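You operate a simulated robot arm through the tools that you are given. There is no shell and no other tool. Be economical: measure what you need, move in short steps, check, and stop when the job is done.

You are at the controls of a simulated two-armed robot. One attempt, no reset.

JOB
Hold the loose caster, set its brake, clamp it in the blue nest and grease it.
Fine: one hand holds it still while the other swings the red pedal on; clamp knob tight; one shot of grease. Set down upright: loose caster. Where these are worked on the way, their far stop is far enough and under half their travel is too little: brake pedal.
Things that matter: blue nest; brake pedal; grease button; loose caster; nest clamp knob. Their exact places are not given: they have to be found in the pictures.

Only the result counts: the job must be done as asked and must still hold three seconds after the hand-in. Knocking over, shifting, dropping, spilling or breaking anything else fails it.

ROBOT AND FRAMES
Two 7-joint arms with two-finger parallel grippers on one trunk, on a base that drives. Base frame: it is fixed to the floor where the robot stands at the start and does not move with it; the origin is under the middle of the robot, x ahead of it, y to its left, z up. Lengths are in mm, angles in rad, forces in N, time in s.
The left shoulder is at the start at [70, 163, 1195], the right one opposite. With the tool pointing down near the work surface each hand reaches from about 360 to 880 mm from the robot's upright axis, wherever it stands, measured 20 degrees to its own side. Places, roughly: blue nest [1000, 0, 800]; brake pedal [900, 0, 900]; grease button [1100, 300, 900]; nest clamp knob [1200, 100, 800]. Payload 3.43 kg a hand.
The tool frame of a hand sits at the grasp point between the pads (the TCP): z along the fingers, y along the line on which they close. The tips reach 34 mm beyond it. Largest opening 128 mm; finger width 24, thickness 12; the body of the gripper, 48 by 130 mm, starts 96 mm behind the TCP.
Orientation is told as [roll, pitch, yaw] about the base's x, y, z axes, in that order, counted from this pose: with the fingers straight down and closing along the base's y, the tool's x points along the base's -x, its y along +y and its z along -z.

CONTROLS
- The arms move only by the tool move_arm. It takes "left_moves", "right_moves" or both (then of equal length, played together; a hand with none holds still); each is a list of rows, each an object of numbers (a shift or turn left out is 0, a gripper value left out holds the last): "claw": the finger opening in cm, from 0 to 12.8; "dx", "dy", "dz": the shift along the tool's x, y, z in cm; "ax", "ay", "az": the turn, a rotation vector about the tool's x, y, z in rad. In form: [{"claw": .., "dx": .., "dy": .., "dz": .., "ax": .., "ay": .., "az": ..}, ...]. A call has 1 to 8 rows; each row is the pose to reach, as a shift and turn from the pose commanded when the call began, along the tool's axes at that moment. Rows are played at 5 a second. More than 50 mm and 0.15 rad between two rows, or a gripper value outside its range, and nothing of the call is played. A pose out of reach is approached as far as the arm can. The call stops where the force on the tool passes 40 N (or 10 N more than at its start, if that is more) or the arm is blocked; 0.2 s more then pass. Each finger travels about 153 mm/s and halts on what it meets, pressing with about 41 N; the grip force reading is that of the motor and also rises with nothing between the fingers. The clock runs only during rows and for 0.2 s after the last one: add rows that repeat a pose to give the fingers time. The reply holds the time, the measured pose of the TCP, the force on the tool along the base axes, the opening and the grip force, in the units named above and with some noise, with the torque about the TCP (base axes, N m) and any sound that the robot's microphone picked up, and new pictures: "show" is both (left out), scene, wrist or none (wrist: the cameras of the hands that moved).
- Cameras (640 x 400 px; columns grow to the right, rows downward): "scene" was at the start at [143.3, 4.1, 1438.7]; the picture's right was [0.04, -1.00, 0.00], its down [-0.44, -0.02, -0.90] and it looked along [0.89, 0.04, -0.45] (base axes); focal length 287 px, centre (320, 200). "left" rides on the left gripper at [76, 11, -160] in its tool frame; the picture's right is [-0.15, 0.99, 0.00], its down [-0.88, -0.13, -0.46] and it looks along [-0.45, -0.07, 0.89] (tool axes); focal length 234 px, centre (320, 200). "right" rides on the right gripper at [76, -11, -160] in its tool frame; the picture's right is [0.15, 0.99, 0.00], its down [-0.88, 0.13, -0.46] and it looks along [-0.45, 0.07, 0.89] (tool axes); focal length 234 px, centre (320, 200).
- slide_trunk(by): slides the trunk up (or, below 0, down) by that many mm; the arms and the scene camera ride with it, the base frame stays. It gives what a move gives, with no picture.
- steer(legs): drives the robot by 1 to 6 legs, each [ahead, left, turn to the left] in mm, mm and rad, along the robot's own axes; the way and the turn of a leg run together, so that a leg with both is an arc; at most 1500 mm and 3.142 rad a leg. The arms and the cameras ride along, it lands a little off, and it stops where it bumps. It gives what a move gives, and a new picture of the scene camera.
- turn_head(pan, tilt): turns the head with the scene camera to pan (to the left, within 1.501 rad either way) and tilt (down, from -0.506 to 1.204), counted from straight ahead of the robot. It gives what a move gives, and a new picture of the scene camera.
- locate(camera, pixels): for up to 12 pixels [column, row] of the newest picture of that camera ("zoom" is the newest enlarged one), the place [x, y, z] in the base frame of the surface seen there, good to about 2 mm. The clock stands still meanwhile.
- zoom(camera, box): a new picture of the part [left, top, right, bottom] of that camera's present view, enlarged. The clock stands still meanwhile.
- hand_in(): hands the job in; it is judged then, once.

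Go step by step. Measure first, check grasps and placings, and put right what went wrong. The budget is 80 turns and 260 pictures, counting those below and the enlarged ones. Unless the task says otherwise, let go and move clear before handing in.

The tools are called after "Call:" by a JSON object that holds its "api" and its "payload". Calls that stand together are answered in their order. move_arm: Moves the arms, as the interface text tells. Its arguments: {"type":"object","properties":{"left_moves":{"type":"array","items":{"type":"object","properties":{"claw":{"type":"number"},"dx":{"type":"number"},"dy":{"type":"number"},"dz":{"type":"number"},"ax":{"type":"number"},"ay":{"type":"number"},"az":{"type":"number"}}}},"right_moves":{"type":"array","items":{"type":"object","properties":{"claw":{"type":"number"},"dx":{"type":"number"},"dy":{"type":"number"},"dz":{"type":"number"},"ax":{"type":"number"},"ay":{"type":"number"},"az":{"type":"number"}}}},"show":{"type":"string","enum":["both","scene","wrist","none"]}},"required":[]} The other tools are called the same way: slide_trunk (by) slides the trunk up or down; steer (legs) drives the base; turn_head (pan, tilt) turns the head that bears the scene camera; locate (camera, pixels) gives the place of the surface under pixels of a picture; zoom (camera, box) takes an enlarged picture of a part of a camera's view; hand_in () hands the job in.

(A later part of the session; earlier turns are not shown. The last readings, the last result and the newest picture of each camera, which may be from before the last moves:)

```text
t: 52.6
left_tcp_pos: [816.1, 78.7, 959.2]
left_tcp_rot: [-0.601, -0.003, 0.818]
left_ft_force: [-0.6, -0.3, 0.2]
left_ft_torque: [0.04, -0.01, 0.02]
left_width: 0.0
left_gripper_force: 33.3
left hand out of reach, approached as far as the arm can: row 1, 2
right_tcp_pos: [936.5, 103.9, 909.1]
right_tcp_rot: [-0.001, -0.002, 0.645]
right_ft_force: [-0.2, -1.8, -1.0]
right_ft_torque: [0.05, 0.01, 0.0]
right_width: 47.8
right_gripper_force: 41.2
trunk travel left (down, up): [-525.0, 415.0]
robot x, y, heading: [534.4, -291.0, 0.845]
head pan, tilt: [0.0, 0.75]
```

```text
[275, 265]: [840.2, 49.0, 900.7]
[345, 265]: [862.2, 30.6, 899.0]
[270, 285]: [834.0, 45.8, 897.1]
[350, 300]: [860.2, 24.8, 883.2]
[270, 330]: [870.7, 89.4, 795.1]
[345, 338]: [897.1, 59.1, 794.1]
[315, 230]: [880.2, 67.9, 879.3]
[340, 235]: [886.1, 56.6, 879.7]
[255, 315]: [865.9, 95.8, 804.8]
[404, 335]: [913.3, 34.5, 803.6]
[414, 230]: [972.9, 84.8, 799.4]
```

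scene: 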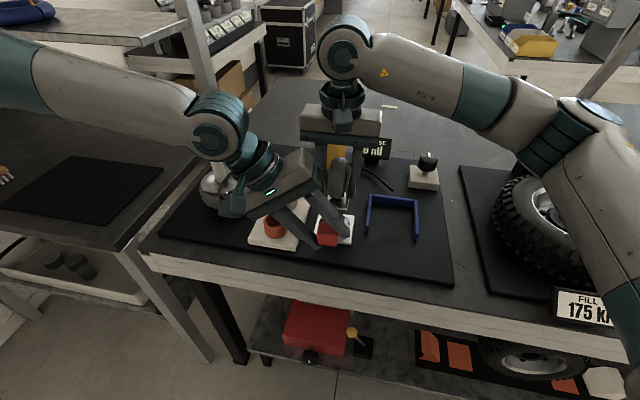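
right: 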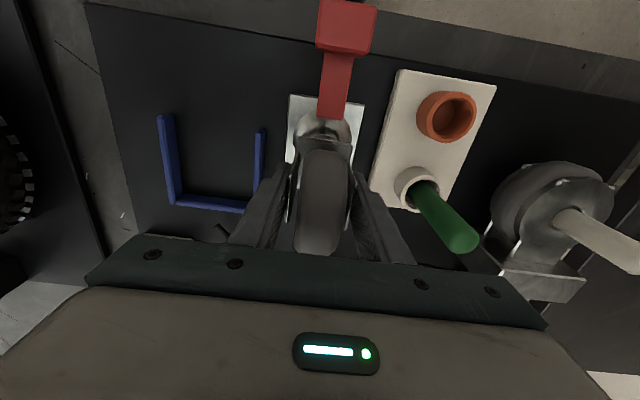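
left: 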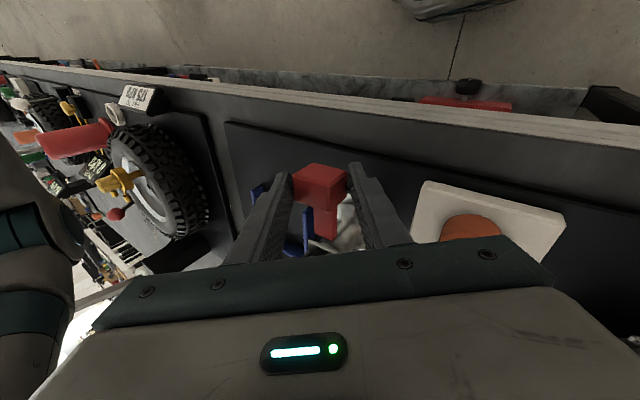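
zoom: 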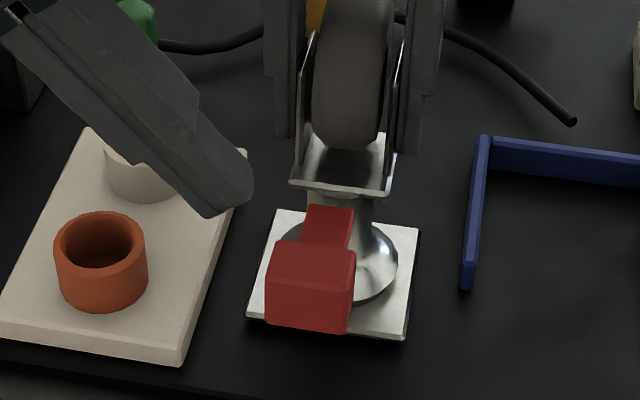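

Call:
{"api": "move_arm", "payload": {"left_moves": [{"dz": 2.0, "dy": 1.4}, {"dz": 4.04, "dy": 2.78}, {"dz": 4.6, "dy": 1.95, "dx": 0.17}, {"dz": 5.17, "dy": 1.13, "dx": 0.34}, {"dz": 5.74, "dy": 0.3, "dx": 0.5}, {"dz": 6.31, "dy": -0.52, "dx": 0.67}, {"dz": 6.31, "dy": -0.52, "dx": 0.67}], "show": "none"}}

Call:
{"api": "zoom", "payload": {"camera": "scene", "box": [280, 160, 380, 260]}}

Call:
{"api": "zoom", "payload": {"camera": "right", "box": [240, 0, 420, 180]}}

```text
t: 54.2
left_tcp_pos: [845.0, 46.3, 912.4]
left_tcp_rot: [-0.603, -0.003, 0.816]
left_ft_force: [-0.1, -0.3, 0.6]
left_ft_torque: [0.03, 0.0, 0.0]
left_width: 0.2
left_gripper_force: 33.3
right_tcp_pos: [937.5, 105.7, 908.6]
right_tcp_rot: [0.0, -0.002, 0.647]
right_ft_force: [-0.3, 0.1, -3.6]
right_ft_torque: [0.03, -0.04, 0.0]
right_width: 48.2
right_gripper_force: 40.6
trunk travel left (down, up): [-525.0, 415.0]
robot x, y, heading: [535.8, -291.2, 0.845]
head pan, tilt: [0.0, 0.75]
```

```text
4.00 times, centred on (330, 210) of scene
```

zoom: 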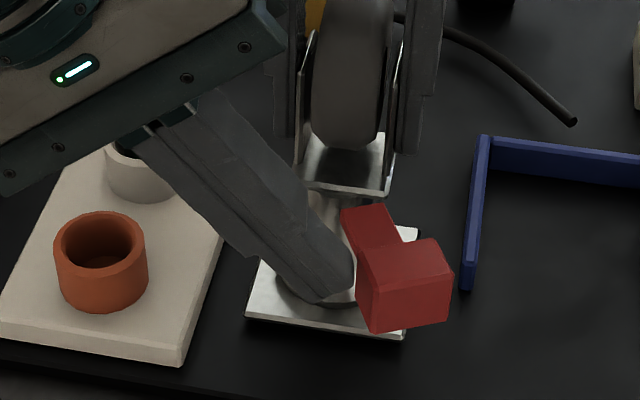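

```text
2.22 times, centred on (330, 90) of right
```

zoom: 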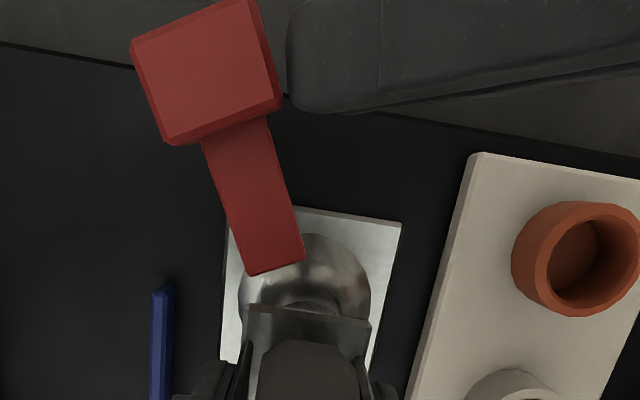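

The pedal swings to the right (about a vertical axis), block now at zoom (405,285). I keep pushing right to its far stop.

Call:
{"api": "move_arm", "payload": {"left_moves": [{"dz": 0.57, "dy": -0.82}, {"dz": 1.13, "dy": -1.65}, {"dz": 1.7, "dy": -2.47, "dx": -0.2}, {"dz": 2.27, "dy": -3.3, "dx": -0.4}, {"dz": 2.84, "dy": -4.1, "dx": -0.7}, {"dz": 2.84, "dy": -4.1, "dx": -0.7}], "show": "none"}}

Call:
{"api": "zoom", "payload": {"camera": "right", "box": [200, 0, 420, 180]}}

Call:
{"api": "zoom", "payload": {"camera": "scene", "box": [280, 160, 380, 260]}}

```text
t: 55.6
left_tcp_pos: [848.8, 40.0, 915.3]
left_tcp_rot: [-0.602, -0.005, 0.817]
left_ft_force: [0.1, 0.3, 0.0]
left_ft_torque: [0.01, -0.03, -0.01]
left_width: 0.0
left_gripper_force: 33.0
left hand out of reach, approached as far as the arm can: row 1, 2, 3, 4, 5, 6
right_tcp_pos: [936.1, 106.0, 907.3]
right_tcp_rot: [-0.002, -0.003, 0.648]
right_ft_force: [0.8, -0.9, -5.3]
right_ft_torque: [0.01, 0.02, -0.01]
right_width: 47.9
right_gripper_force: 41.3
trunk travel left (down, up): [-525.0, 415.0]
robot x, y, heading: [537.6, -292.2, 0.843]
head pan, tilt: [0.0, 0.75]
```

```text
2.22 times, centred on (310, 90) of right
```

zoom: 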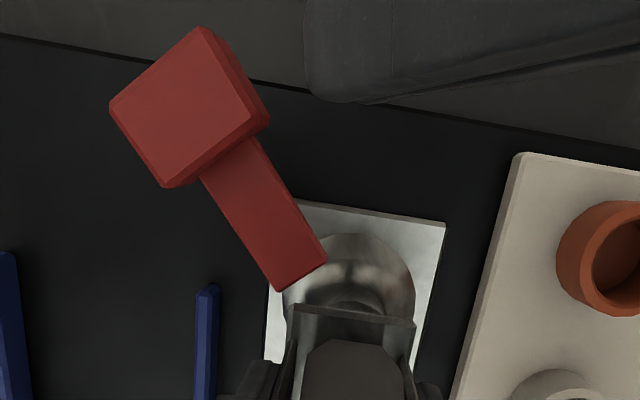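

```text
4.00 times, centred on (330, 210) of scene
```

zoom: 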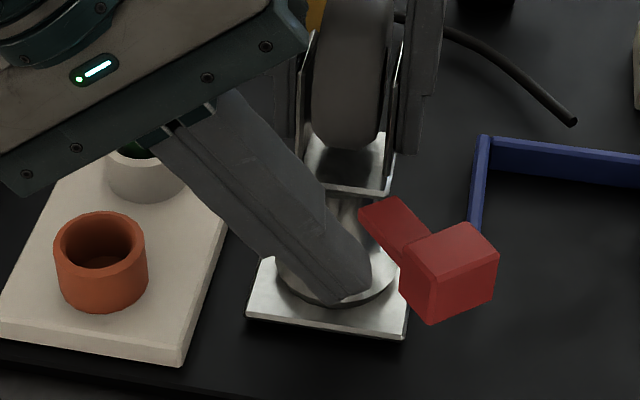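

Call:
{"api": "move_arm", "payload": {"left_moves": [{"ax": 0.1, "dz": 0.5}, {"ax": 0.2, "dz": 0.8, "dy": 0.2}, {"ax": 0.3, "dz": 1.3, "dy": 0.2}, {"ax": 0.3, "dz": 2.0, "dy": -0.7, "dx": -0.3}, {"ax": 0.3, "dz": 2.6, "dy": -1.6, "dx": -0.8}, {"ax": 0.3, "dz": 3.26, "dy": -2.62, "dx": -1.3}, {"ax": 0.3, "dz": 3.8, "dy": -3.4, "dx": -1.7}, {"ax": 0.3, "dz": 3.8, "dy": -3.4, "dx": -1.7}], "show": "none"}}

Call:
{"api": "zoom", "payload": {"camera": "right", "box": [200, 0, 420, 180]}}

Call:
{"api": "zoom", "payload": {"camera": "scene", "box": [280, 160, 380, 260]}}

```text
t: 57.4
left_tcp_pos: [880.7, 26.4, 907.6]
left_tcp_rot: [-0.9, -0.001, 0.813]
left_ft_force: [-19.1, -7.5, -14.4]
left_ft_torque: [0.1, 0.73, -0.51]
left_width: 0.1
left_gripper_force: 33.4
left hand out of reach, approached as far as the arm can: row 6, 7, 8
right_tcp_pos: [936.0, 105.9, 907.3]
right_tcp_rot: [0.002, -0.003, 0.644]
right_ft_force: [19.5, 7.4, 10.0]
right_ft_torque: [-1.29, 0.13, 1.64]
right_width: 54.8
right_gripper_force: 40.9
trunk travel left (down, up): [-525.0, 415.0]
robot x, y, heading: [533.2, -291.7, 0.84]
head pan, tilt: [0.0, 0.75]
```

```text
2.22 times, centred on (310, 90) of right
```

zoom: 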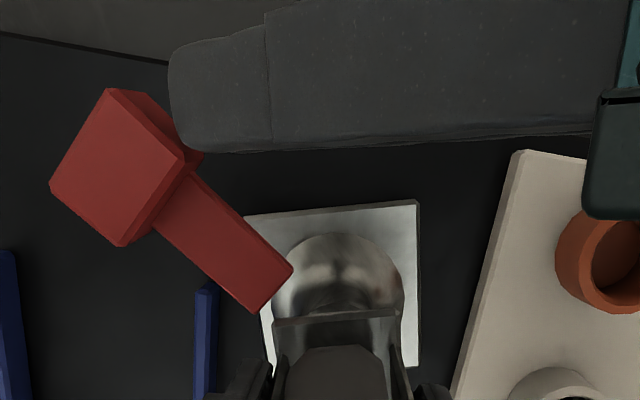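

```text
4.00 times, centred on (330, 210) of scene
```

zoom: 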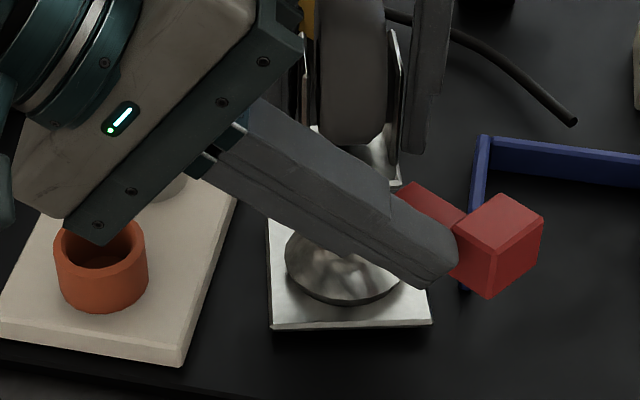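

The pedal is at its stop: the caster itself starts yawing (grip 54.8). I withdraw the left hand to the left and up.

Call:
{"api": "move_arm", "payload": {"left_moves": [{"dz": -1.6, "dy": 1.2, "dx": 0.5}, {"dz": -4.7, "dy": 3.7, "dx": 1}, {"dz": -7.0, "dy": 1.2, "dx": 1}, {"dz": -9.5, "dy": -2, "dx": 1}, {"dz": -12, "dy": -5, "dx": 1}, {"dz": -15, "dy": -6, "dx": 1}], "show": "scene"}}

Call:
{"api": "zoom", "payload": {"camera": "right", "box": [160, 0, 480, 200]}}

Call:
{"api": "zoom", "payload": {"camera": "scene", "box": [280, 160, 380, 260]}}

Call:
{"api": "locate", "payload": {"camera": "zoom", "pixels": [[255, 315], [404, 335], [414, 230], [275, 215], [420, 205], [430, 270]]}}

```text
t: 58.8
left_tcp_pos: [812.1, 75.0, 1047.1]
left_tcp_rot: [-0.904, -0.007, 0.817]
left_ft_force: [-0.5, 0.2, 0.5]
left_ft_torque: [0.01, 0.02, 0.01]
left_width: 0.0
left_gripper_force: 33.0
right_tcp_pos: [934.8, 105.6, 907.8]
right_tcp_rot: [-0.003, -0.002, 0.647]
right_ft_force: [0.3, 0.6, -4.7]
right_ft_torque: [0.02, -0.01, 0.0]
right_width: 47.9
right_gripper_force: 41.1
trunk travel left (down, up): [-525.0, 415.0]
robot x, y, heading: [539.0, -294.4, 0.843]
head pan, tilt: [0.0, 0.75]
```

scene: 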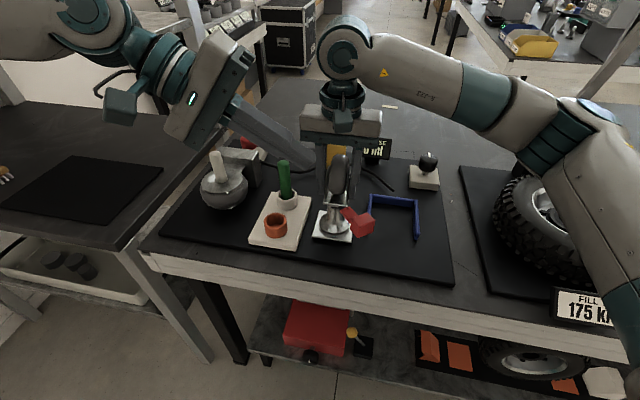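

```text
2.00 times, centred on (320, 100) of right
```

zoom: 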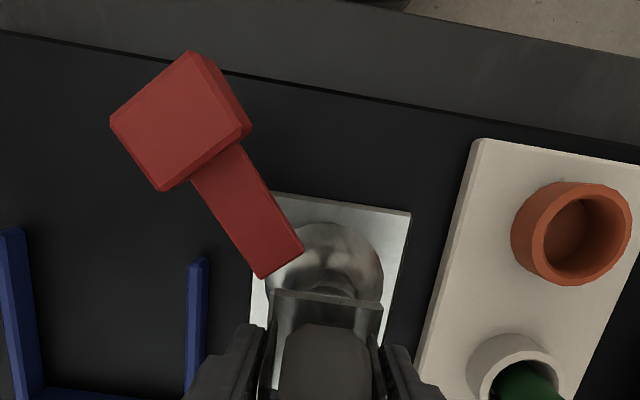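

```text
4.00 times, centred on (330, 210) of scene
```

zoom: 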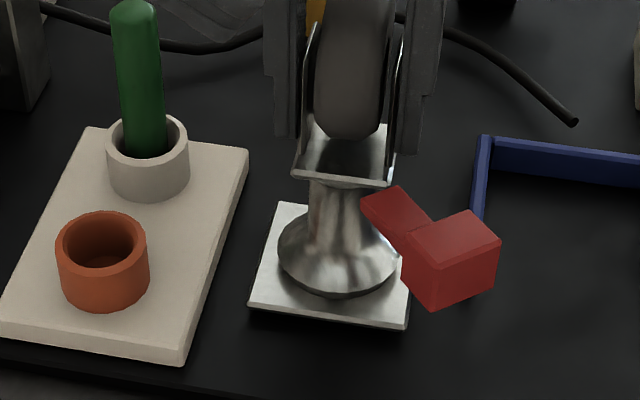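

```text
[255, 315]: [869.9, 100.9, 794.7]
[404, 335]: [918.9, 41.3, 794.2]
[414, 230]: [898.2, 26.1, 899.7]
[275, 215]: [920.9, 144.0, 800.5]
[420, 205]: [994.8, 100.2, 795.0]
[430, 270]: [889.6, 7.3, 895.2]
```

Call:
{"api": "locate", "payload": {"camera": "zoom", "pixels": [[257, 303], [401, 322], [280, 208], [330, 310], [345, 160], [395, 100]]}}

Call:
{"api": "move_arm", "payload": {"right_moves": [{"dz": 0.3}, {"dz": 0.6}, {"dz": 0.6}], "show": "none"}}

Call:
{"api": "zoom", "payload": {"camera": "scene", "box": [280, 160, 380, 260]}}

Call:
{"api": "locate", "payload": {"camera": "zoom", "pixels": [[257, 303], [401, 322], [280, 208], [330, 310], [345, 160], [395, 100]]}}

```text
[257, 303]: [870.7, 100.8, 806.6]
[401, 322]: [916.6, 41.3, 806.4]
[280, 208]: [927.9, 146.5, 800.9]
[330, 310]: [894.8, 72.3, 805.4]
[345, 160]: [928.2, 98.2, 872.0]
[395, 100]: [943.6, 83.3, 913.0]
```

```text
t: 59.6
left_tcp_pos: [811.4, 73.0, 1048.8]
left_tcp_rot: [-0.901, -0.005, 0.817]
left_ft_force: [0.5, -0.9, 0.4]
left_ft_torque: [0.01, 0.03, 0.05]
left_width: 0.0
left_gripper_force: 33.3
right_tcp_pos: [934.7, 104.9, 904.2]
right_tcp_rot: [0.003, -0.006, 0.646]
right_ft_force: [-1.2, -1.7, 25.6]
right_ft_torque: [-0.42, -0.95, 0.0]
right_width: 47.7
right_gripper_force: 41.2
trunk travel left (down, up): [-525.0, 415.0]
robot x, y, heading: [536.2, -294.2, 0.842]
head pan, tilt: [0.0, 0.75]
```

```text
4.00 times, centred on (330, 210) of scene
```

zoom: 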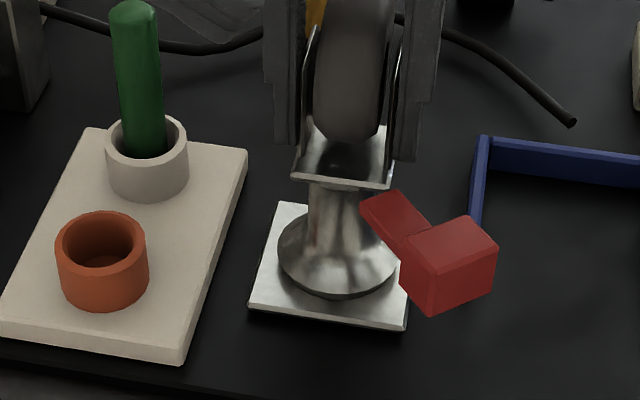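

```text
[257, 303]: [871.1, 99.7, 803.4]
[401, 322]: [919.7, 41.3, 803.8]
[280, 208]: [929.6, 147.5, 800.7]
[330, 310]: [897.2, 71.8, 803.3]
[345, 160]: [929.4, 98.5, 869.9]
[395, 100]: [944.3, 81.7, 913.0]
```

Pressing levels the plate. I press once more, lift 40 mm and carry it over the nest (n +47, t −120).

Call:
{"api": "move_arm", "payload": {"right_moves": [{"dz": 0.35}, {"dz": -1.5}, {"dz": -4.5}, {"dz": -4.5, "dy": -4}, {"dz": -4.5, "dy": -8}, {"dz": -4.5, "dy": -12, "dx": -2.0}, {"dz": -4.5, "dy": -12, "dx": -4.7}, {"dz": -4.5, "dy": -12, "dx": -4.7}]}}

Call:
{"api": "zoom", "payload": {"camera": "right", "box": [160, 40, 480, 240]}}

Call:
{"api": "zoom", "payload": {"camera": "scene", "box": [340, 130, 460, 260]}}

```text
t: 61.4
left_tcp_pos: [812.9, 74.6, 1047.5]
left_tcp_rot: [-0.901, -0.006, 0.817]
left_ft_force: [-0.1, 0.4, -0.8]
left_ft_torque: [0.0, 0.04, -0.01]
left_width: 0.3
left_gripper_force: 33.1
right_tcp_pos: [1045.0, 37.3, 943.2]
right_tcp_rot: [0.0, -0.002, 0.646]
right_ft_force: [-1.2, -0.4, -4.4]
right_ft_torque: [0.03, 0.0, 0.0]
right_width: 47.7
right_gripper_force: 41.2
trunk travel left (down, up): [-525.0, 415.0]
robot x, y, heading: [536.7, -291.9, 0.843]
head pan, tilt: [0.0, 0.75]
```

scene: 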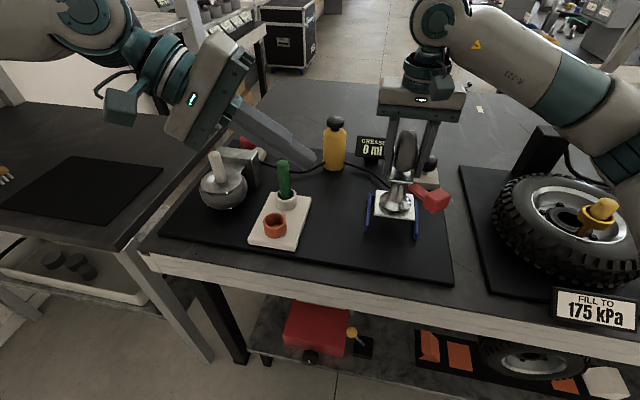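
right: 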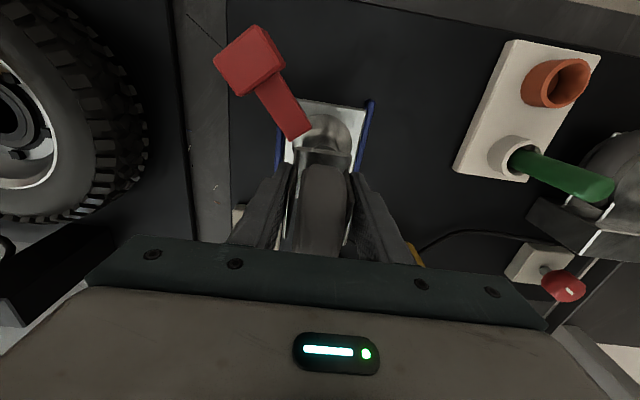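

```text
2.00 times, centred on (320, 140) of right
```

zoom: 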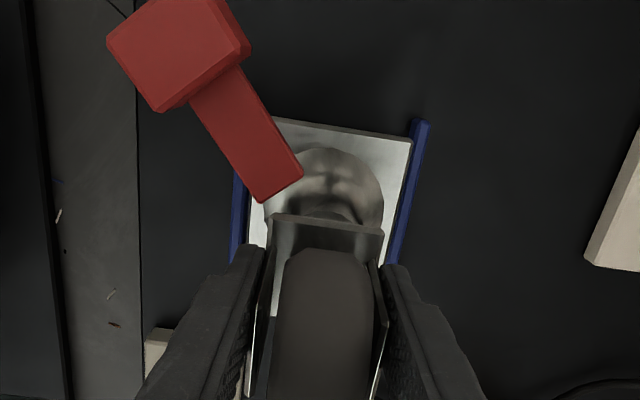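

```text
3.08 times, centred on (400, 195) of scene
```

zoom: 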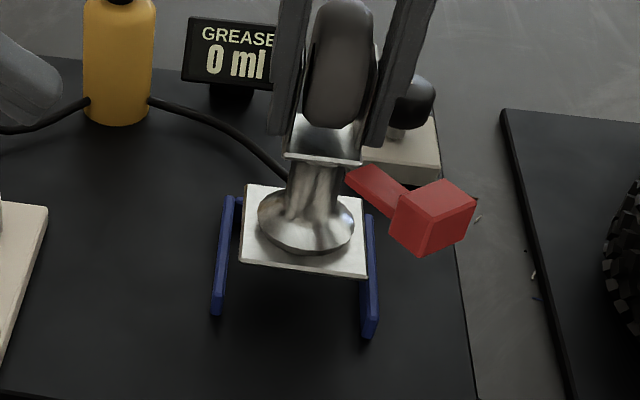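

Call:
{"api": "locate", "payload": {"camera": "zoom", "pixels": [[241, 261], [364, 274], [249, 188], [359, 200], [227, 200], [217, 295], [371, 220], [371, 320], [303, 266]]}}

```text
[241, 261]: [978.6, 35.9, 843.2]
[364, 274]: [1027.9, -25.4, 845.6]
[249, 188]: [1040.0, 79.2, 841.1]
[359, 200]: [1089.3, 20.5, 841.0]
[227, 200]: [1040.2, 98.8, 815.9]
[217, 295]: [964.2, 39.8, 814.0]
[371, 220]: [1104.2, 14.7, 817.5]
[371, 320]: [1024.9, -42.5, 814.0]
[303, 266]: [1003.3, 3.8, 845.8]
```

Plate centre is at n=839.7, t=−603.6, centred in the nest. I lower it 42 mm and press lightly to level.

Call:
{"api": "move_arm", "payload": {"right_moves": [{"dz": 1.5}, {"dz": 3}, {"dz": 3.8}, {"dz": 4.2}, {"dz": 4.5}, {"dz": 4.7}, {"dz": 4.7}], "show": "scene"}}

Call:
{"api": "zoom", "payload": {"camera": "scene", "box": [340, 130, 460, 260]}}

Call:
{"api": "locate", "payload": {"camera": "zoom", "pixels": [[235, 300], [360, 318], [300, 308], [246, 225], [365, 240]]}}

```text
t: 63.0
left_tcp_pos: [812.7, 72.9, 1047.8]
left_tcp_rot: [-0.902, -0.007, 0.818]
left_ft_force: [-0.5, -0.8, 0.1]
left_ft_torque: [0.04, 0.0, -0.01]
left_width: 0.1
left_gripper_force: 32.8
right_tcp_pos: [1046.3, 37.5, 902.1]
right_tcp_rot: [0.001, -0.006, 0.649]
right_ft_force: [1.0, 1.1, 13.3]
right_ft_torque: [-0.18, -0.82, 0.05]
right_width: 47.9
right_gripper_force: 40.5
trunk travel left (down, up): [-525.0, 415.0]
robot x, y, heading: [536.4, -293.5, 0.844]
head pan, tilt: [0.0, 0.75]
```

scene: 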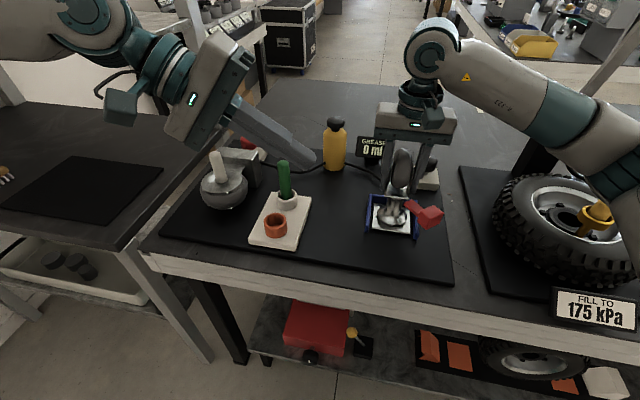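

```text
3.08 times, centred on (400, 195) of scene
```

zoom: 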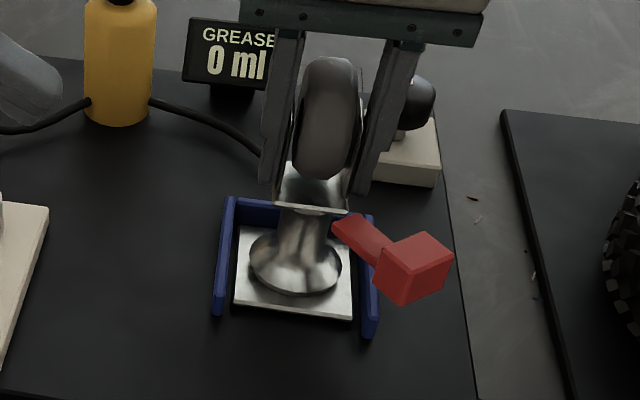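

```text
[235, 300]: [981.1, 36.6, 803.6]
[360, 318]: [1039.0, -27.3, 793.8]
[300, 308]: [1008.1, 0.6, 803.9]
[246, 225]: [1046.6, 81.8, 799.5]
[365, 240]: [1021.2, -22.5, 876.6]
```

Call:
{"api": "move_arm", "payload": {"right_moves": [{"dz": 0.3}, {"dz": 0.5}, {"dz": 0.5}, {"dz": 0.5, "claw": 9}, {"dz": 0.5, "claw": 9}, {"dz": -3, "claw": 9}, {"dz": -7, "claw": 9}, {"dz": -11, "claw": 9}], "show": "none"}}

Call:
{"api": "move_arm", "payload": {"right_moves": [{"dz": -4}]}}

Call:
{"api": "zoom", "payload": {"camera": "scene", "box": [340, 130, 460, 260]}}

Call:
{"api": "locate", "payload": {"camera": "zoom", "pixels": [[235, 300], [350, 318], [300, 310], [242, 230], [348, 245], [415, 270], [227, 200], [371, 220], [410, 100], [408, 80]]}}

```text
t: 64.8
left_tcp_pos: [812.1, 72.9, 1046.7]
left_tcp_rot: [-0.901, -0.005, 0.817]
left_ft_force: [0.9, -0.6, -0.2]
left_ft_torque: [0.02, 0.03, -0.01]
left_width: 0.0
left_gripper_force: 32.8
right_tcp_pos: [1047.2, 37.3, 1011.7]
right_tcp_rot: [0.0, -0.004, 0.647]
right_ft_force: [0.0, -0.3, 0.0]
right_ft_torque: [-0.04, -0.01, -0.01]
right_width: 89.8
right_gripper_force: 0.0
trunk travel left (down, up): [-525.0, 415.0]
robot x, y, heading: [533.6, -293.5, 0.845]
head pan, tilt: [0.0, 0.75]
```

```text
t: 65.2
left_tcp_pos: [809.9, 73.8, 1047.7]
left_tcp_rot: [-0.905, -0.006, 0.815]
left_ft_force: [-0.4, -0.7, 0.8]
left_ft_torque: [-0.01, -0.01, 0.06]
left_width: 0.1
left_gripper_force: 32.7
right_tcp_pos: [1046.6, 36.5, 1051.8]
right_tcp_rot: [-0.002, -0.003, 0.647]
right_ft_force: [0.5, -0.2, 0.2]
right_ft_torque: [0.0, 0.0, 0.01]
right_width: 90.0
right_gripper_force: 0.0
trunk travel left (down, up): [-525.0, 415.0]
robot x, y, heading: [536.8, -292.9, 0.847]
head pan, tilt: [0.0, 0.75]
```

scene: 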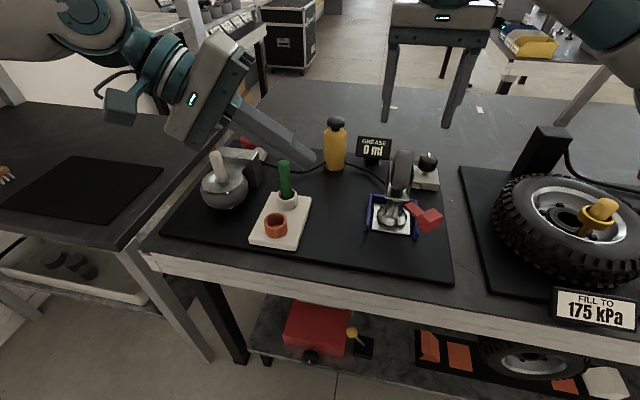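
right: 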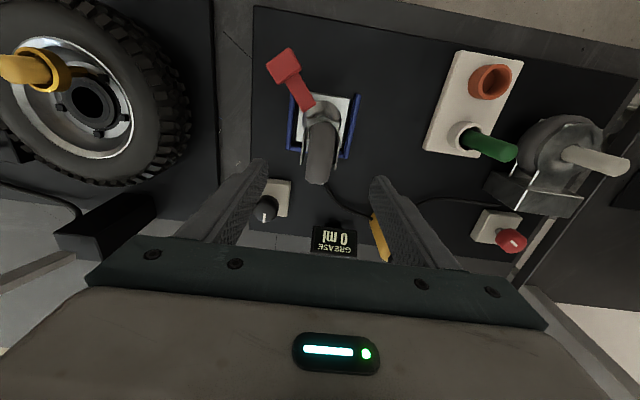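

```text
3.08 times, centred on (400, 195) of scene
```

zoom: 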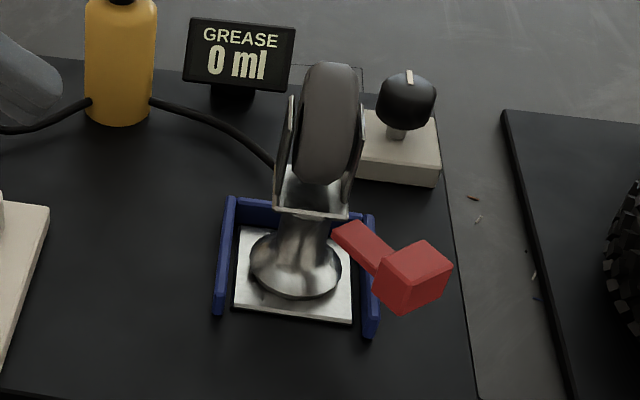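

```text
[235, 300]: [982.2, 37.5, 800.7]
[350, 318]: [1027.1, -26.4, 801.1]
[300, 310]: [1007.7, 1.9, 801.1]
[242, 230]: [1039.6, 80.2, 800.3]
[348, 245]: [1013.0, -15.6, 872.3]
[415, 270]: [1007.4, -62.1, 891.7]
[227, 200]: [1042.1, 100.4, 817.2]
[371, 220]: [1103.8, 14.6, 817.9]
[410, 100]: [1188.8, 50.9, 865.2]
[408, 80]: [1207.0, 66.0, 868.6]
```

Caster sits flat inside the nest with pedal on. Next, the right hand goes above the black knob near (1200,60).

Call:
{"api": "move_arm", "payload": {"right_moves": [{"dx": -3, "dy": -1.5}, {"dx": -7, "dy": -3.5}, {"dx": -10.5, "dy": -5.5}, {"dx": -13.6, "dy": -7.4}, {"dx": -13.6, "dy": -7.4}]}}

Call:
{"api": "zoom", "payload": {"camera": "scene", "box": [380, 130, 480, 200]}}

Call:
{"api": "locate", "payload": {"camera": "zoom", "pixels": [[305, 130], [305, 155], [280, 160], [330, 160], [305, 195], [303, 220], [240, 260], [330, 275]]}}

```text
t: 66.4
left_tcp_pos: [812.8, 74.4, 1048.0]
left_tcp_rot: [-0.903, -0.004, 0.818]
left_ft_force: [0.7, -0.3, -0.2]
left_ft_torque: [0.01, -0.05, -0.01]
left_width: 0.0
left_gripper_force: 32.7
right_tcp_pos: [1200.5, 60.8, 1051.7]
right_tcp_rot: [-0.001, -0.004, 0.646]
right_ft_force: [-0.5, 0.3, 0.0]
right_ft_torque: [-0.01, -0.04, 0.01]
right_width: 90.0
right_gripper_force: 0.1
trunk travel left (down, up): [-525.0, 415.0]
robot x, y, heading: [538.8, -296.6, 0.849]
head pan, tilt: [0.0, 0.75]
```

scene: 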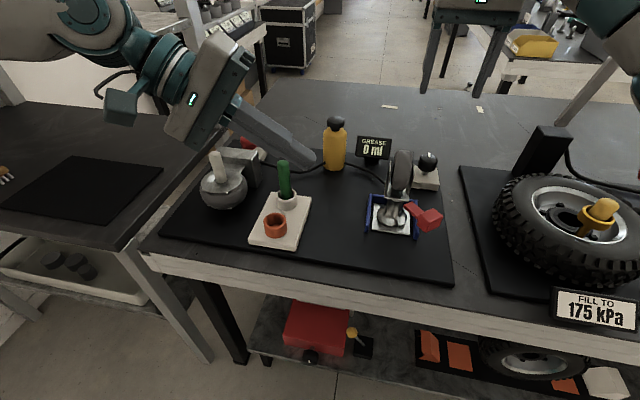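
right: 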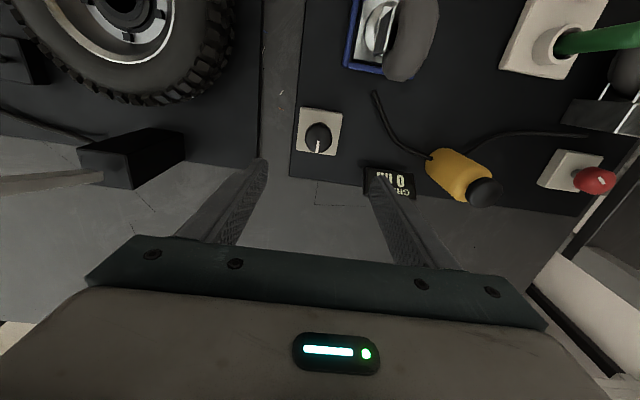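

```text
5.71 times, centred on (430, 165) of scene
```

zoom: 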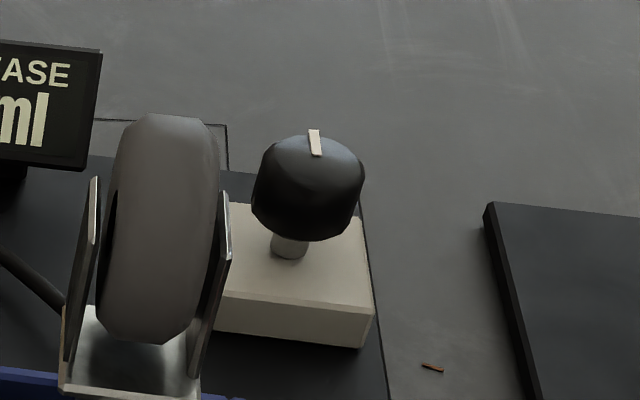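

```text
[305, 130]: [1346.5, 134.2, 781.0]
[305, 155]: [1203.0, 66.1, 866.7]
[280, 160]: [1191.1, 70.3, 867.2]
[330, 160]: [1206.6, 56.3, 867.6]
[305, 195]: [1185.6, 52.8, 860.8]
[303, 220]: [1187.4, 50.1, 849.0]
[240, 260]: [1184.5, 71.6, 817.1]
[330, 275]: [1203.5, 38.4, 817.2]
```

Call:
{"api": "zoom", "payload": {"camera": "right", "box": [270, 90, 370, 170]}}

Call:
{"api": "locate", "payload": {"camera": "right", "pixels": [[318, 138], [308, 138], [328, 138], [318, 128], [318, 148], [312, 131], [325, 146], [302, 112], [338, 113], [297, 152], [340, 155]]}}

```text
5.00 times, centred on (320, 130) of right
```

zoom: 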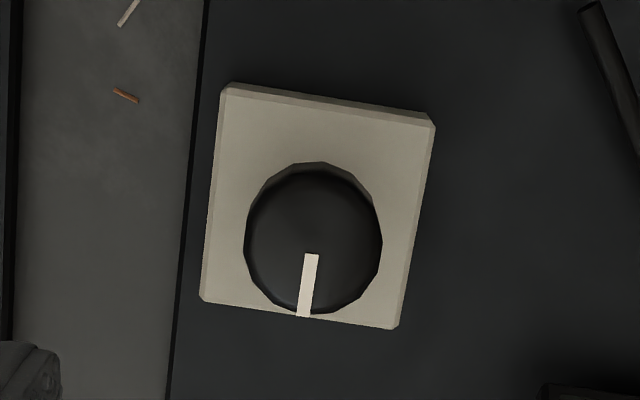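

```text
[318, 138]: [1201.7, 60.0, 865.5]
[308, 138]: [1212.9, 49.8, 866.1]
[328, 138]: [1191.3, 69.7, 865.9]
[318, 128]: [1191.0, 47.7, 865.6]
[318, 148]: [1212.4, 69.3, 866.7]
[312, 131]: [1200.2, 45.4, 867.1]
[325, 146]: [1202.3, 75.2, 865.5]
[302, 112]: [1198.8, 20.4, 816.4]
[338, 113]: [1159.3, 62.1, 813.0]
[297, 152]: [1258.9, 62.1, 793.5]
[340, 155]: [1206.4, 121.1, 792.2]
```

Call:
{"api": "move_arm", "payload": {"right_moves": [{"dz": 2, "az": -0.12, "claw": 6.6, "dx": -0.1}, {"dz": 5, "az": -0.25, "claw": 6.6, "dx": -0.1}, {"dz": 9, "az": -0.38, "claw": 6.6, "dx": -0.1}, {"dz": 13, "az": -0.5, "claw": 6.6, "dx": -0.1}, {"dz": 15, "az": -0.5, "claw": 6.6, "dx": -0.1}, {"dz": 15, "az": -0.5, "claw": 6.6, "dx": -0.1}]}}

```text
t: 67.8
left_tcp_pos: [812.5, 74.0, 1048.2]
left_tcp_rot: [-0.901, -0.004, 0.816]
left_ft_force: [-0.1, 0.3, -0.7]
left_ft_torque: [-0.02, 0.0, 0.0]
left_width: 0.0
left_gripper_force: 33.1
right_tcp_pos: [1201.1, 60.0, 903.8]
right_tcp_rot: [-0.001, -0.004, 1.148]
right_ft_force: [-0.2, -0.5, 0.2]
right_ft_torque: [0.01, -0.01, 0.0]
right_width: 66.0
right_gripper_force: 0.0
trunk travel left (down, up): [-525.0, 415.0]
robot x, y, heading: [534.9, -295.9, 0.843]
head pan, tilt: [0.0, 0.75]
```

scene: 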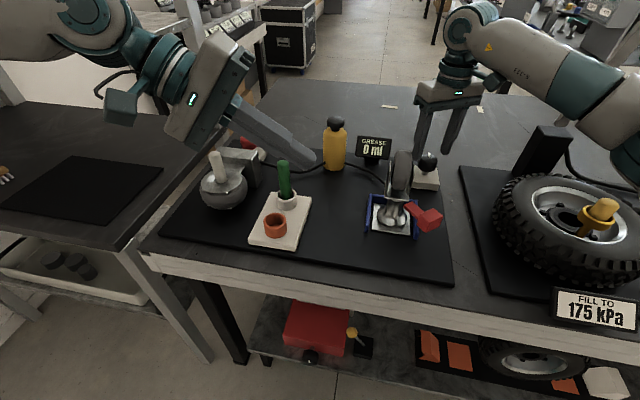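
right: 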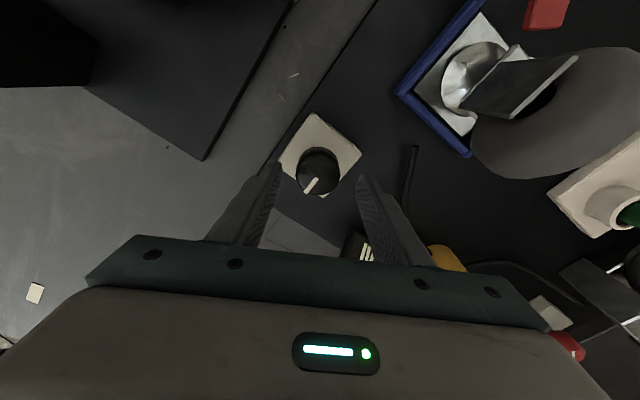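

Call:
{"api": "locate", "payload": {"camera": "right", "pixels": [[350, 240], [368, 258], [352, 255], [408, 160], [400, 200], [366, 185], [262, 230], [372, 220]]}}

```text
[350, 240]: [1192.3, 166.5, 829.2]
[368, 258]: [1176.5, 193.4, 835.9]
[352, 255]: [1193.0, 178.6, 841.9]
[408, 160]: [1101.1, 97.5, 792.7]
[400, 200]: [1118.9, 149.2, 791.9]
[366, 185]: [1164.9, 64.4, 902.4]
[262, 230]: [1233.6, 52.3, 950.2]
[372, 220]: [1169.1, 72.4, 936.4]
```

Call:
{"api": "move_arm", "payload": {"right_moves": [{"dz": 2.5}, {"dz": 5}, {"dz": 5, "claw": 3}, {"dz": 5, "claw": 3}, {"dz": 5, "claw": 3}], "show": "none"}}

Call:
{"api": "move_arm", "payload": {"right_moves": [{"az": 0.13}, {"az": 0.26}, {"az": 0.39}, {"az": 0.52}, {"az": 0.65}, {"az": 0.78}, {"az": 0.91}, {"az": 1.0}]}}

```text
t: 69.0
left_tcp_pos: [815.7, 74.7, 1047.3]
left_tcp_rot: [-0.901, -0.004, 0.816]
left_ft_force: [-0.7, 0.5, 0.1]
left_ft_torque: [0.02, -0.04, 0.02]
left_width: 0.0
left_gripper_force: 32.5
right_tcp_pos: [1202.9, 61.2, 852.7]
right_tcp_rot: [-0.001, -0.003, 1.145]
right_ft_force: [14.3, -2.3, 2.5]
right_ft_torque: [0.39, -0.45, 0.04]
right_width: 42.1
right_gripper_force: 44.7
trunk travel left (down, up): [-525.0, 415.0]
robot x, y, heading: [536.0, -291.9, 0.841]
head pan, tilt: [0.0, 0.75]
```

```text
t: 70.8
left_tcp_pos: [812.8, 73.6, 1048.4]
left_tcp_rot: [-0.9, -0.005, 0.816]
left_ft_force: [-0.1, -0.4, 0.7]
left_ft_torque: [0.0, 0.0, -0.01]
left_width: 0.0
left_gripper_force: 33.4
right_tcp_pos: [1201.0, 60.0, 852.0]
right_tcp_rot: [0.002, -0.005, 0.146]
right_ft_force: [24.1, -1.1, 20.2]
right_ft_torque: [-0.52, -0.19, 0.0]
right_width: 41.8
right_gripper_force: 45.1
trunk travel left (down, up): [-525.0, 415.0]
robot x, y, heading: [537.7, -292.8, 0.841]
head pan, tilt: [0.0, 0.75]
```

scene: 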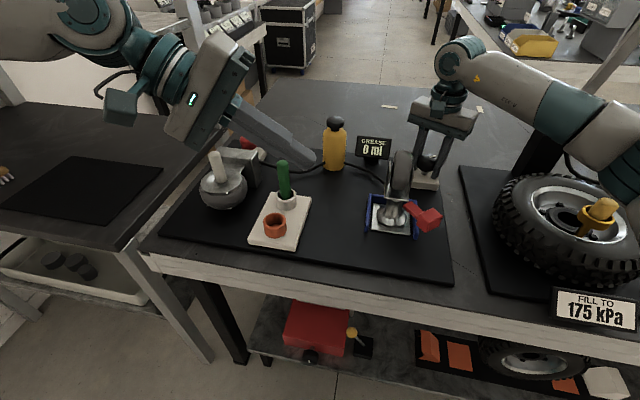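
right: 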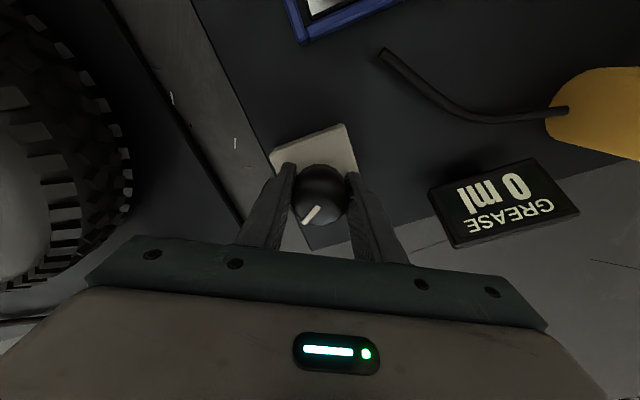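

The knob turned with the hand (tick keeps its place between the fingers) 1.0 rad clockwise. I turn on.

Call:
{"api": "move_arm", "payload": {"right_moves": [{"az": 0.13}, {"az": 0.26}, {"az": 0.39}, {"az": 0.52}, {"az": 0.65}, {"az": 0.78}, {"az": 0.91}, {"az": 1.0}]}}

```text
t: 72.6
left_tcp_pos: [813.9, 74.3, 1046.5]
left_tcp_rot: [-0.898, -0.005, 0.817]
left_ft_force: [0.3, 1.0, 0.3]
left_ft_torque: [0.03, -0.02, 0.0]
left_width: 0.0
left_gripper_force: 32.3
right_tcp_pos: [1201.4, 62.2, 849.6]
right_tcp_rot: [0.004, -0.001, -0.856]
right_ft_force: [27.6, 14.4, 15.8]
right_ft_torque: [-1.15, -0.11, 0.04]
right_width: 42.0
right_gripper_force: 44.6
trunk travel left (down, up): [-525.0, 415.0]
robot x, y, heading: [535.9, -293.7, 0.847]
head pan, tilt: [0.0, 0.75]
```

scene: 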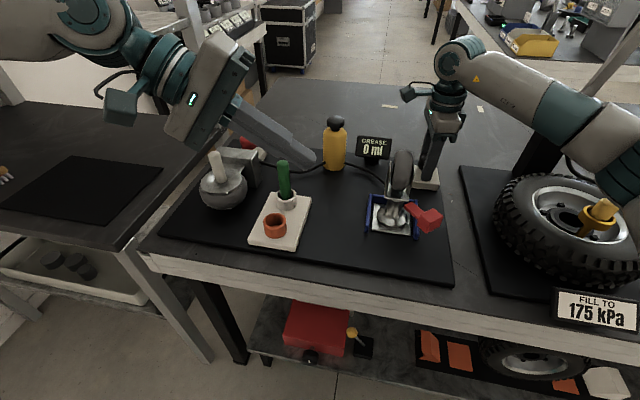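
right: 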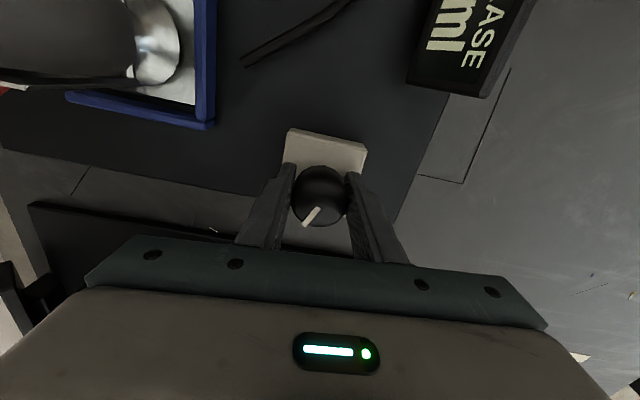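

Call:
{"api": "move_arm", "payload": {"right_moves": [{"az": 0.13}, {"az": 0.26}, {"az": 0.39}, {"az": 0.52}, {"az": 0.65}, {"az": 0.78}, {"az": 0.91}, {"az": 1.0}]}}

```text
t: 73.5
left_tcp_pos: [814.5, 76.3, 1044.7]
left_tcp_rot: [-0.903, -0.002, 0.819]
left_ft_force: [0.2, 0.2, 0.1]
left_ft_torque: [-0.01, 0.01, 0.02]
left_width: 0.3
left_gripper_force: 32.5
right_tcp_pos: [1202.0, 63.7, 849.6]
right_tcp_rot: [0.003, 0.004, -1.251]
right_ft_force: [9.2, 6.0, -2.0]
right_ft_torque: [-0.15, 0.89, 0.27]
right_width: 41.8
right_gripper_force: 45.0
trunk travel left (down, up): [-525.0, 415.0]
robot x, y, heading: [538.1, -292.2, 0.853]
head pan, tilt: [0.0, 0.75]
stopped in row 4 (right hand): the force on the tool passed its limit at 46 N (the readings are from after the stop); the commanded pose is now the measured one
```

scene: 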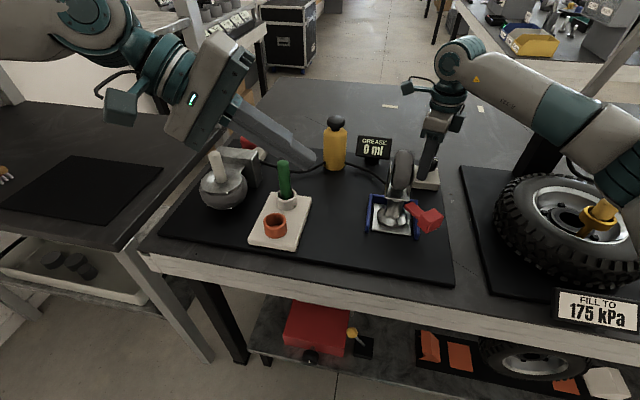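
right: 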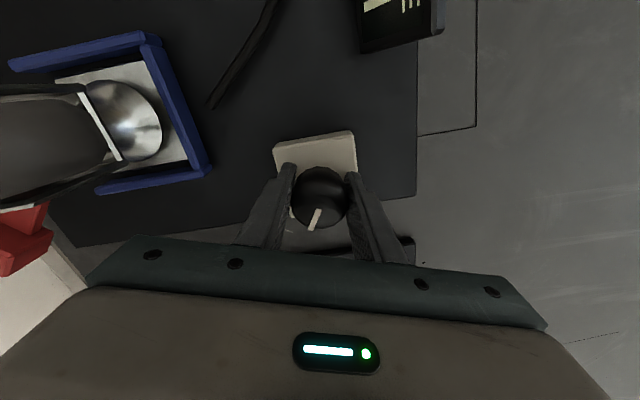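

The tick slipped relative to the fingers (now (314,219)), suggesting the knob reached its stop. I confirm with a further small turn.

Call:
{"api": "move_arm", "payload": {"right_moves": [{"az": 0.08}, {"az": 0.16}, {"az": 0.24}, {"az": 0.32}], "show": "wrist"}}

Call:
{"api": "zoom", "payload": {"camera": "right", "box": [260, 120, 380, 260]}}

```text
t: 74.5
left_tcp_pos: [815.6, 75.1, 1047.0]
left_tcp_rot: [-0.899, -0.002, 0.817]
left_ft_force: [0.3, -0.4, -0.2]
left_ft_torque: [0.0, 0.01, 0.0]
left_width: 0.0
left_gripper_force: 33.3
right_tcp_pos: [1203.1, 61.7, 850.1]
right_tcp_rot: [0.004, 0.003, -1.575]
right_ft_force: [20.2, 7.5, -1.0]
right_ft_torque: [-0.34, 0.48, 0.68]
right_width: 41.9
right_gripper_force: 45.1
trunk travel left (down, up): [-525.0, 415.0]
robot x, y, heading: [539.8, -291.8, 0.846]
head pan, tilt: [0.0, 0.75]
```

right: 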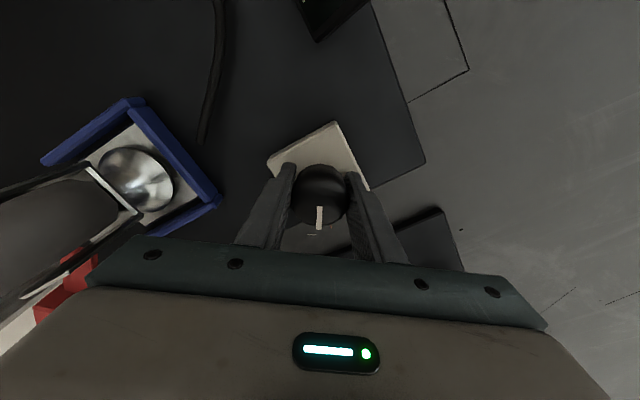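

```text
2.86 times, centred on (320, 190) of right
```

zoom: 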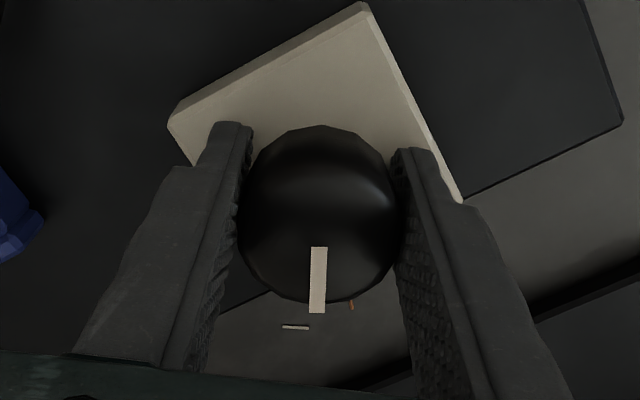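

The knob no longer follows (fingers slip, torque 0.68 N m): clamp tight. I release, rise, and turn the hand back.

Call:
{"api": "move_arm", "payload": {"right_moves": [{"claw": 7}, {"claw": 7}, {"dz": -4}, {"dz": -8.5}, {"dz": -13, "az": -0.13}, {"dz": -17, "az": -0.26}, {"dz": -20, "az": -0.4}, {"dz": -20, "az": -0.54, "claw": 0}], "show": "none"}}

Call:
{"api": "move_arm", "payload": {"right_moves": [{"az": -0.14}, {"az": -0.28}, {"az": -0.42}, {"az": -0.56}, {"az": -0.7}, {"az": -0.84}, {"az": -0.98}, {"az": -1.12}], "show": "scene"}}

Call:
{"api": "zoom", "payload": {"camera": "scene", "box": [300, 100, 400, 190]}}

Call:
{"api": "zoom", "payload": {"camera": "scene", "box": [360, 140, 460, 240]}}

```text
t: 76.3
left_tcp_pos: [812.6, 74.2, 1046.9]
left_tcp_rot: [-0.901, -0.002, 0.819]
left_ft_force: [-0.5, 0.3, 0.3]
left_ft_torque: [-0.01, -0.01, -0.01]
left_width: 0.0
left_gripper_force: 33.1
right_tcp_pos: [1200.0, 62.8, 1051.6]
right_tcp_rot: [0.004, 0.001, -1.027]
right_ft_force: [-0.8, -0.1, -0.2]
right_ft_torque: [-0.03, 0.01, -0.01]
right_width: 0.0
right_gripper_force: 32.7
trunk travel left (down, up): [-525.0, 415.0]
robot x, y, heading: [532.5, -292.2, 0.844]
head pan, tilt: [0.0, 0.75]
```

```text
t: 78.1
left_tcp_pos: [813.7, 74.4, 1047.1]
left_tcp_rot: [-0.903, -0.003, 0.819]
left_ft_force: [-1.1, 0.4, -0.2]
left_ft_torque: [0.02, 0.0, 0.02]
left_width: 0.0
left_gripper_force: 33.3
right_tcp_pos: [1200.4, 60.3, 1049.9]
right_tcp_rot: [0.004, -0.004, 0.091]
right_ft_force: [1.0, -0.2, 0.6]
right_ft_torque: [-0.01, -0.02, -0.01]
right_width: 0.1
right_gripper_force: 32.9
trunk travel left (down, up): [-525.0, 415.0]
robot x, y, heading: [536.4, -288.3, 0.845]
head pan, tilt: [0.0, 0.75]
```

scene: 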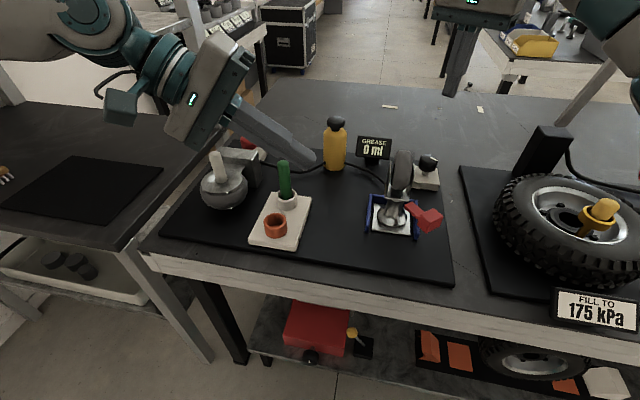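

```text
4.44 times, centred on (350, 145) of scene
```

zoom: 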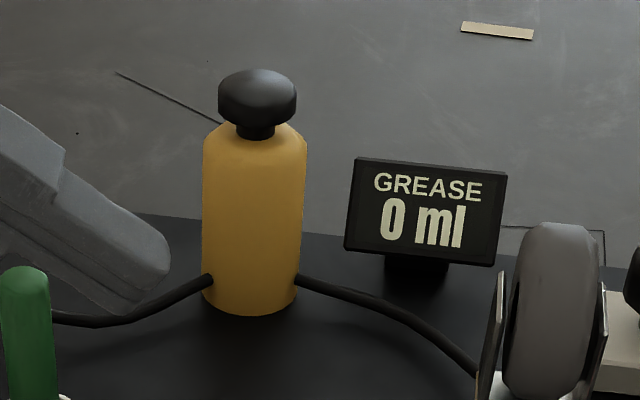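

```text
4.00 times, centred on (410, 190) of scene
```

zoom: 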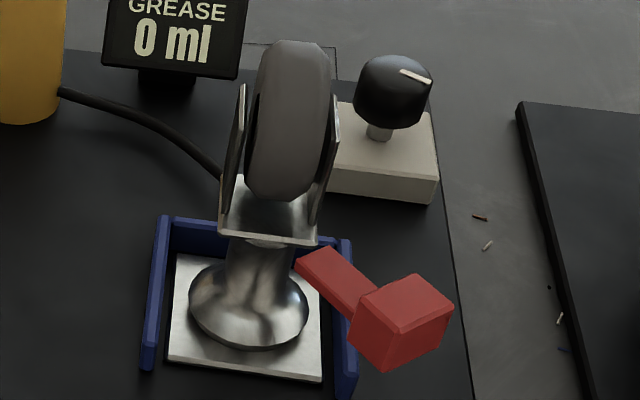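

Call:
{"api": "locate", "payload": {"camera": "zoom", "pixels": [[402, 70], [429, 80], [395, 65]]}}

Call:
{"api": "locate", "payload": {"camera": "scene", "pixels": [[336, 118], [336, 121], [336, 124], [329, 121], [343, 121], [336, 140]]}}

Call:
{"api": "zoom", "payload": {"camera": "right", "box": [270, 60, 430, 160]}}

```text
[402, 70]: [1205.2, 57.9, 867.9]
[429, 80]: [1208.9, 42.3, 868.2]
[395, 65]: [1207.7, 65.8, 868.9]
```

```text
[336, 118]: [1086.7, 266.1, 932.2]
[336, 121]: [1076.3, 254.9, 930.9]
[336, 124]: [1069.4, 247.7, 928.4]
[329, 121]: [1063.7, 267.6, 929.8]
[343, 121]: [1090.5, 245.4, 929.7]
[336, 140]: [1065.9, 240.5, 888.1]
```

```text
4.00 times, centred on (350, 110) of right
```

zoom: 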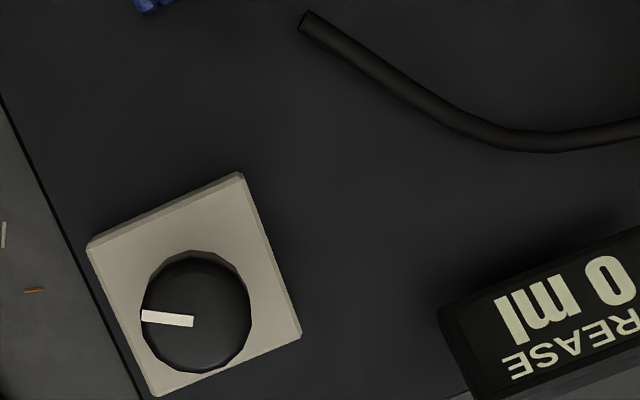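

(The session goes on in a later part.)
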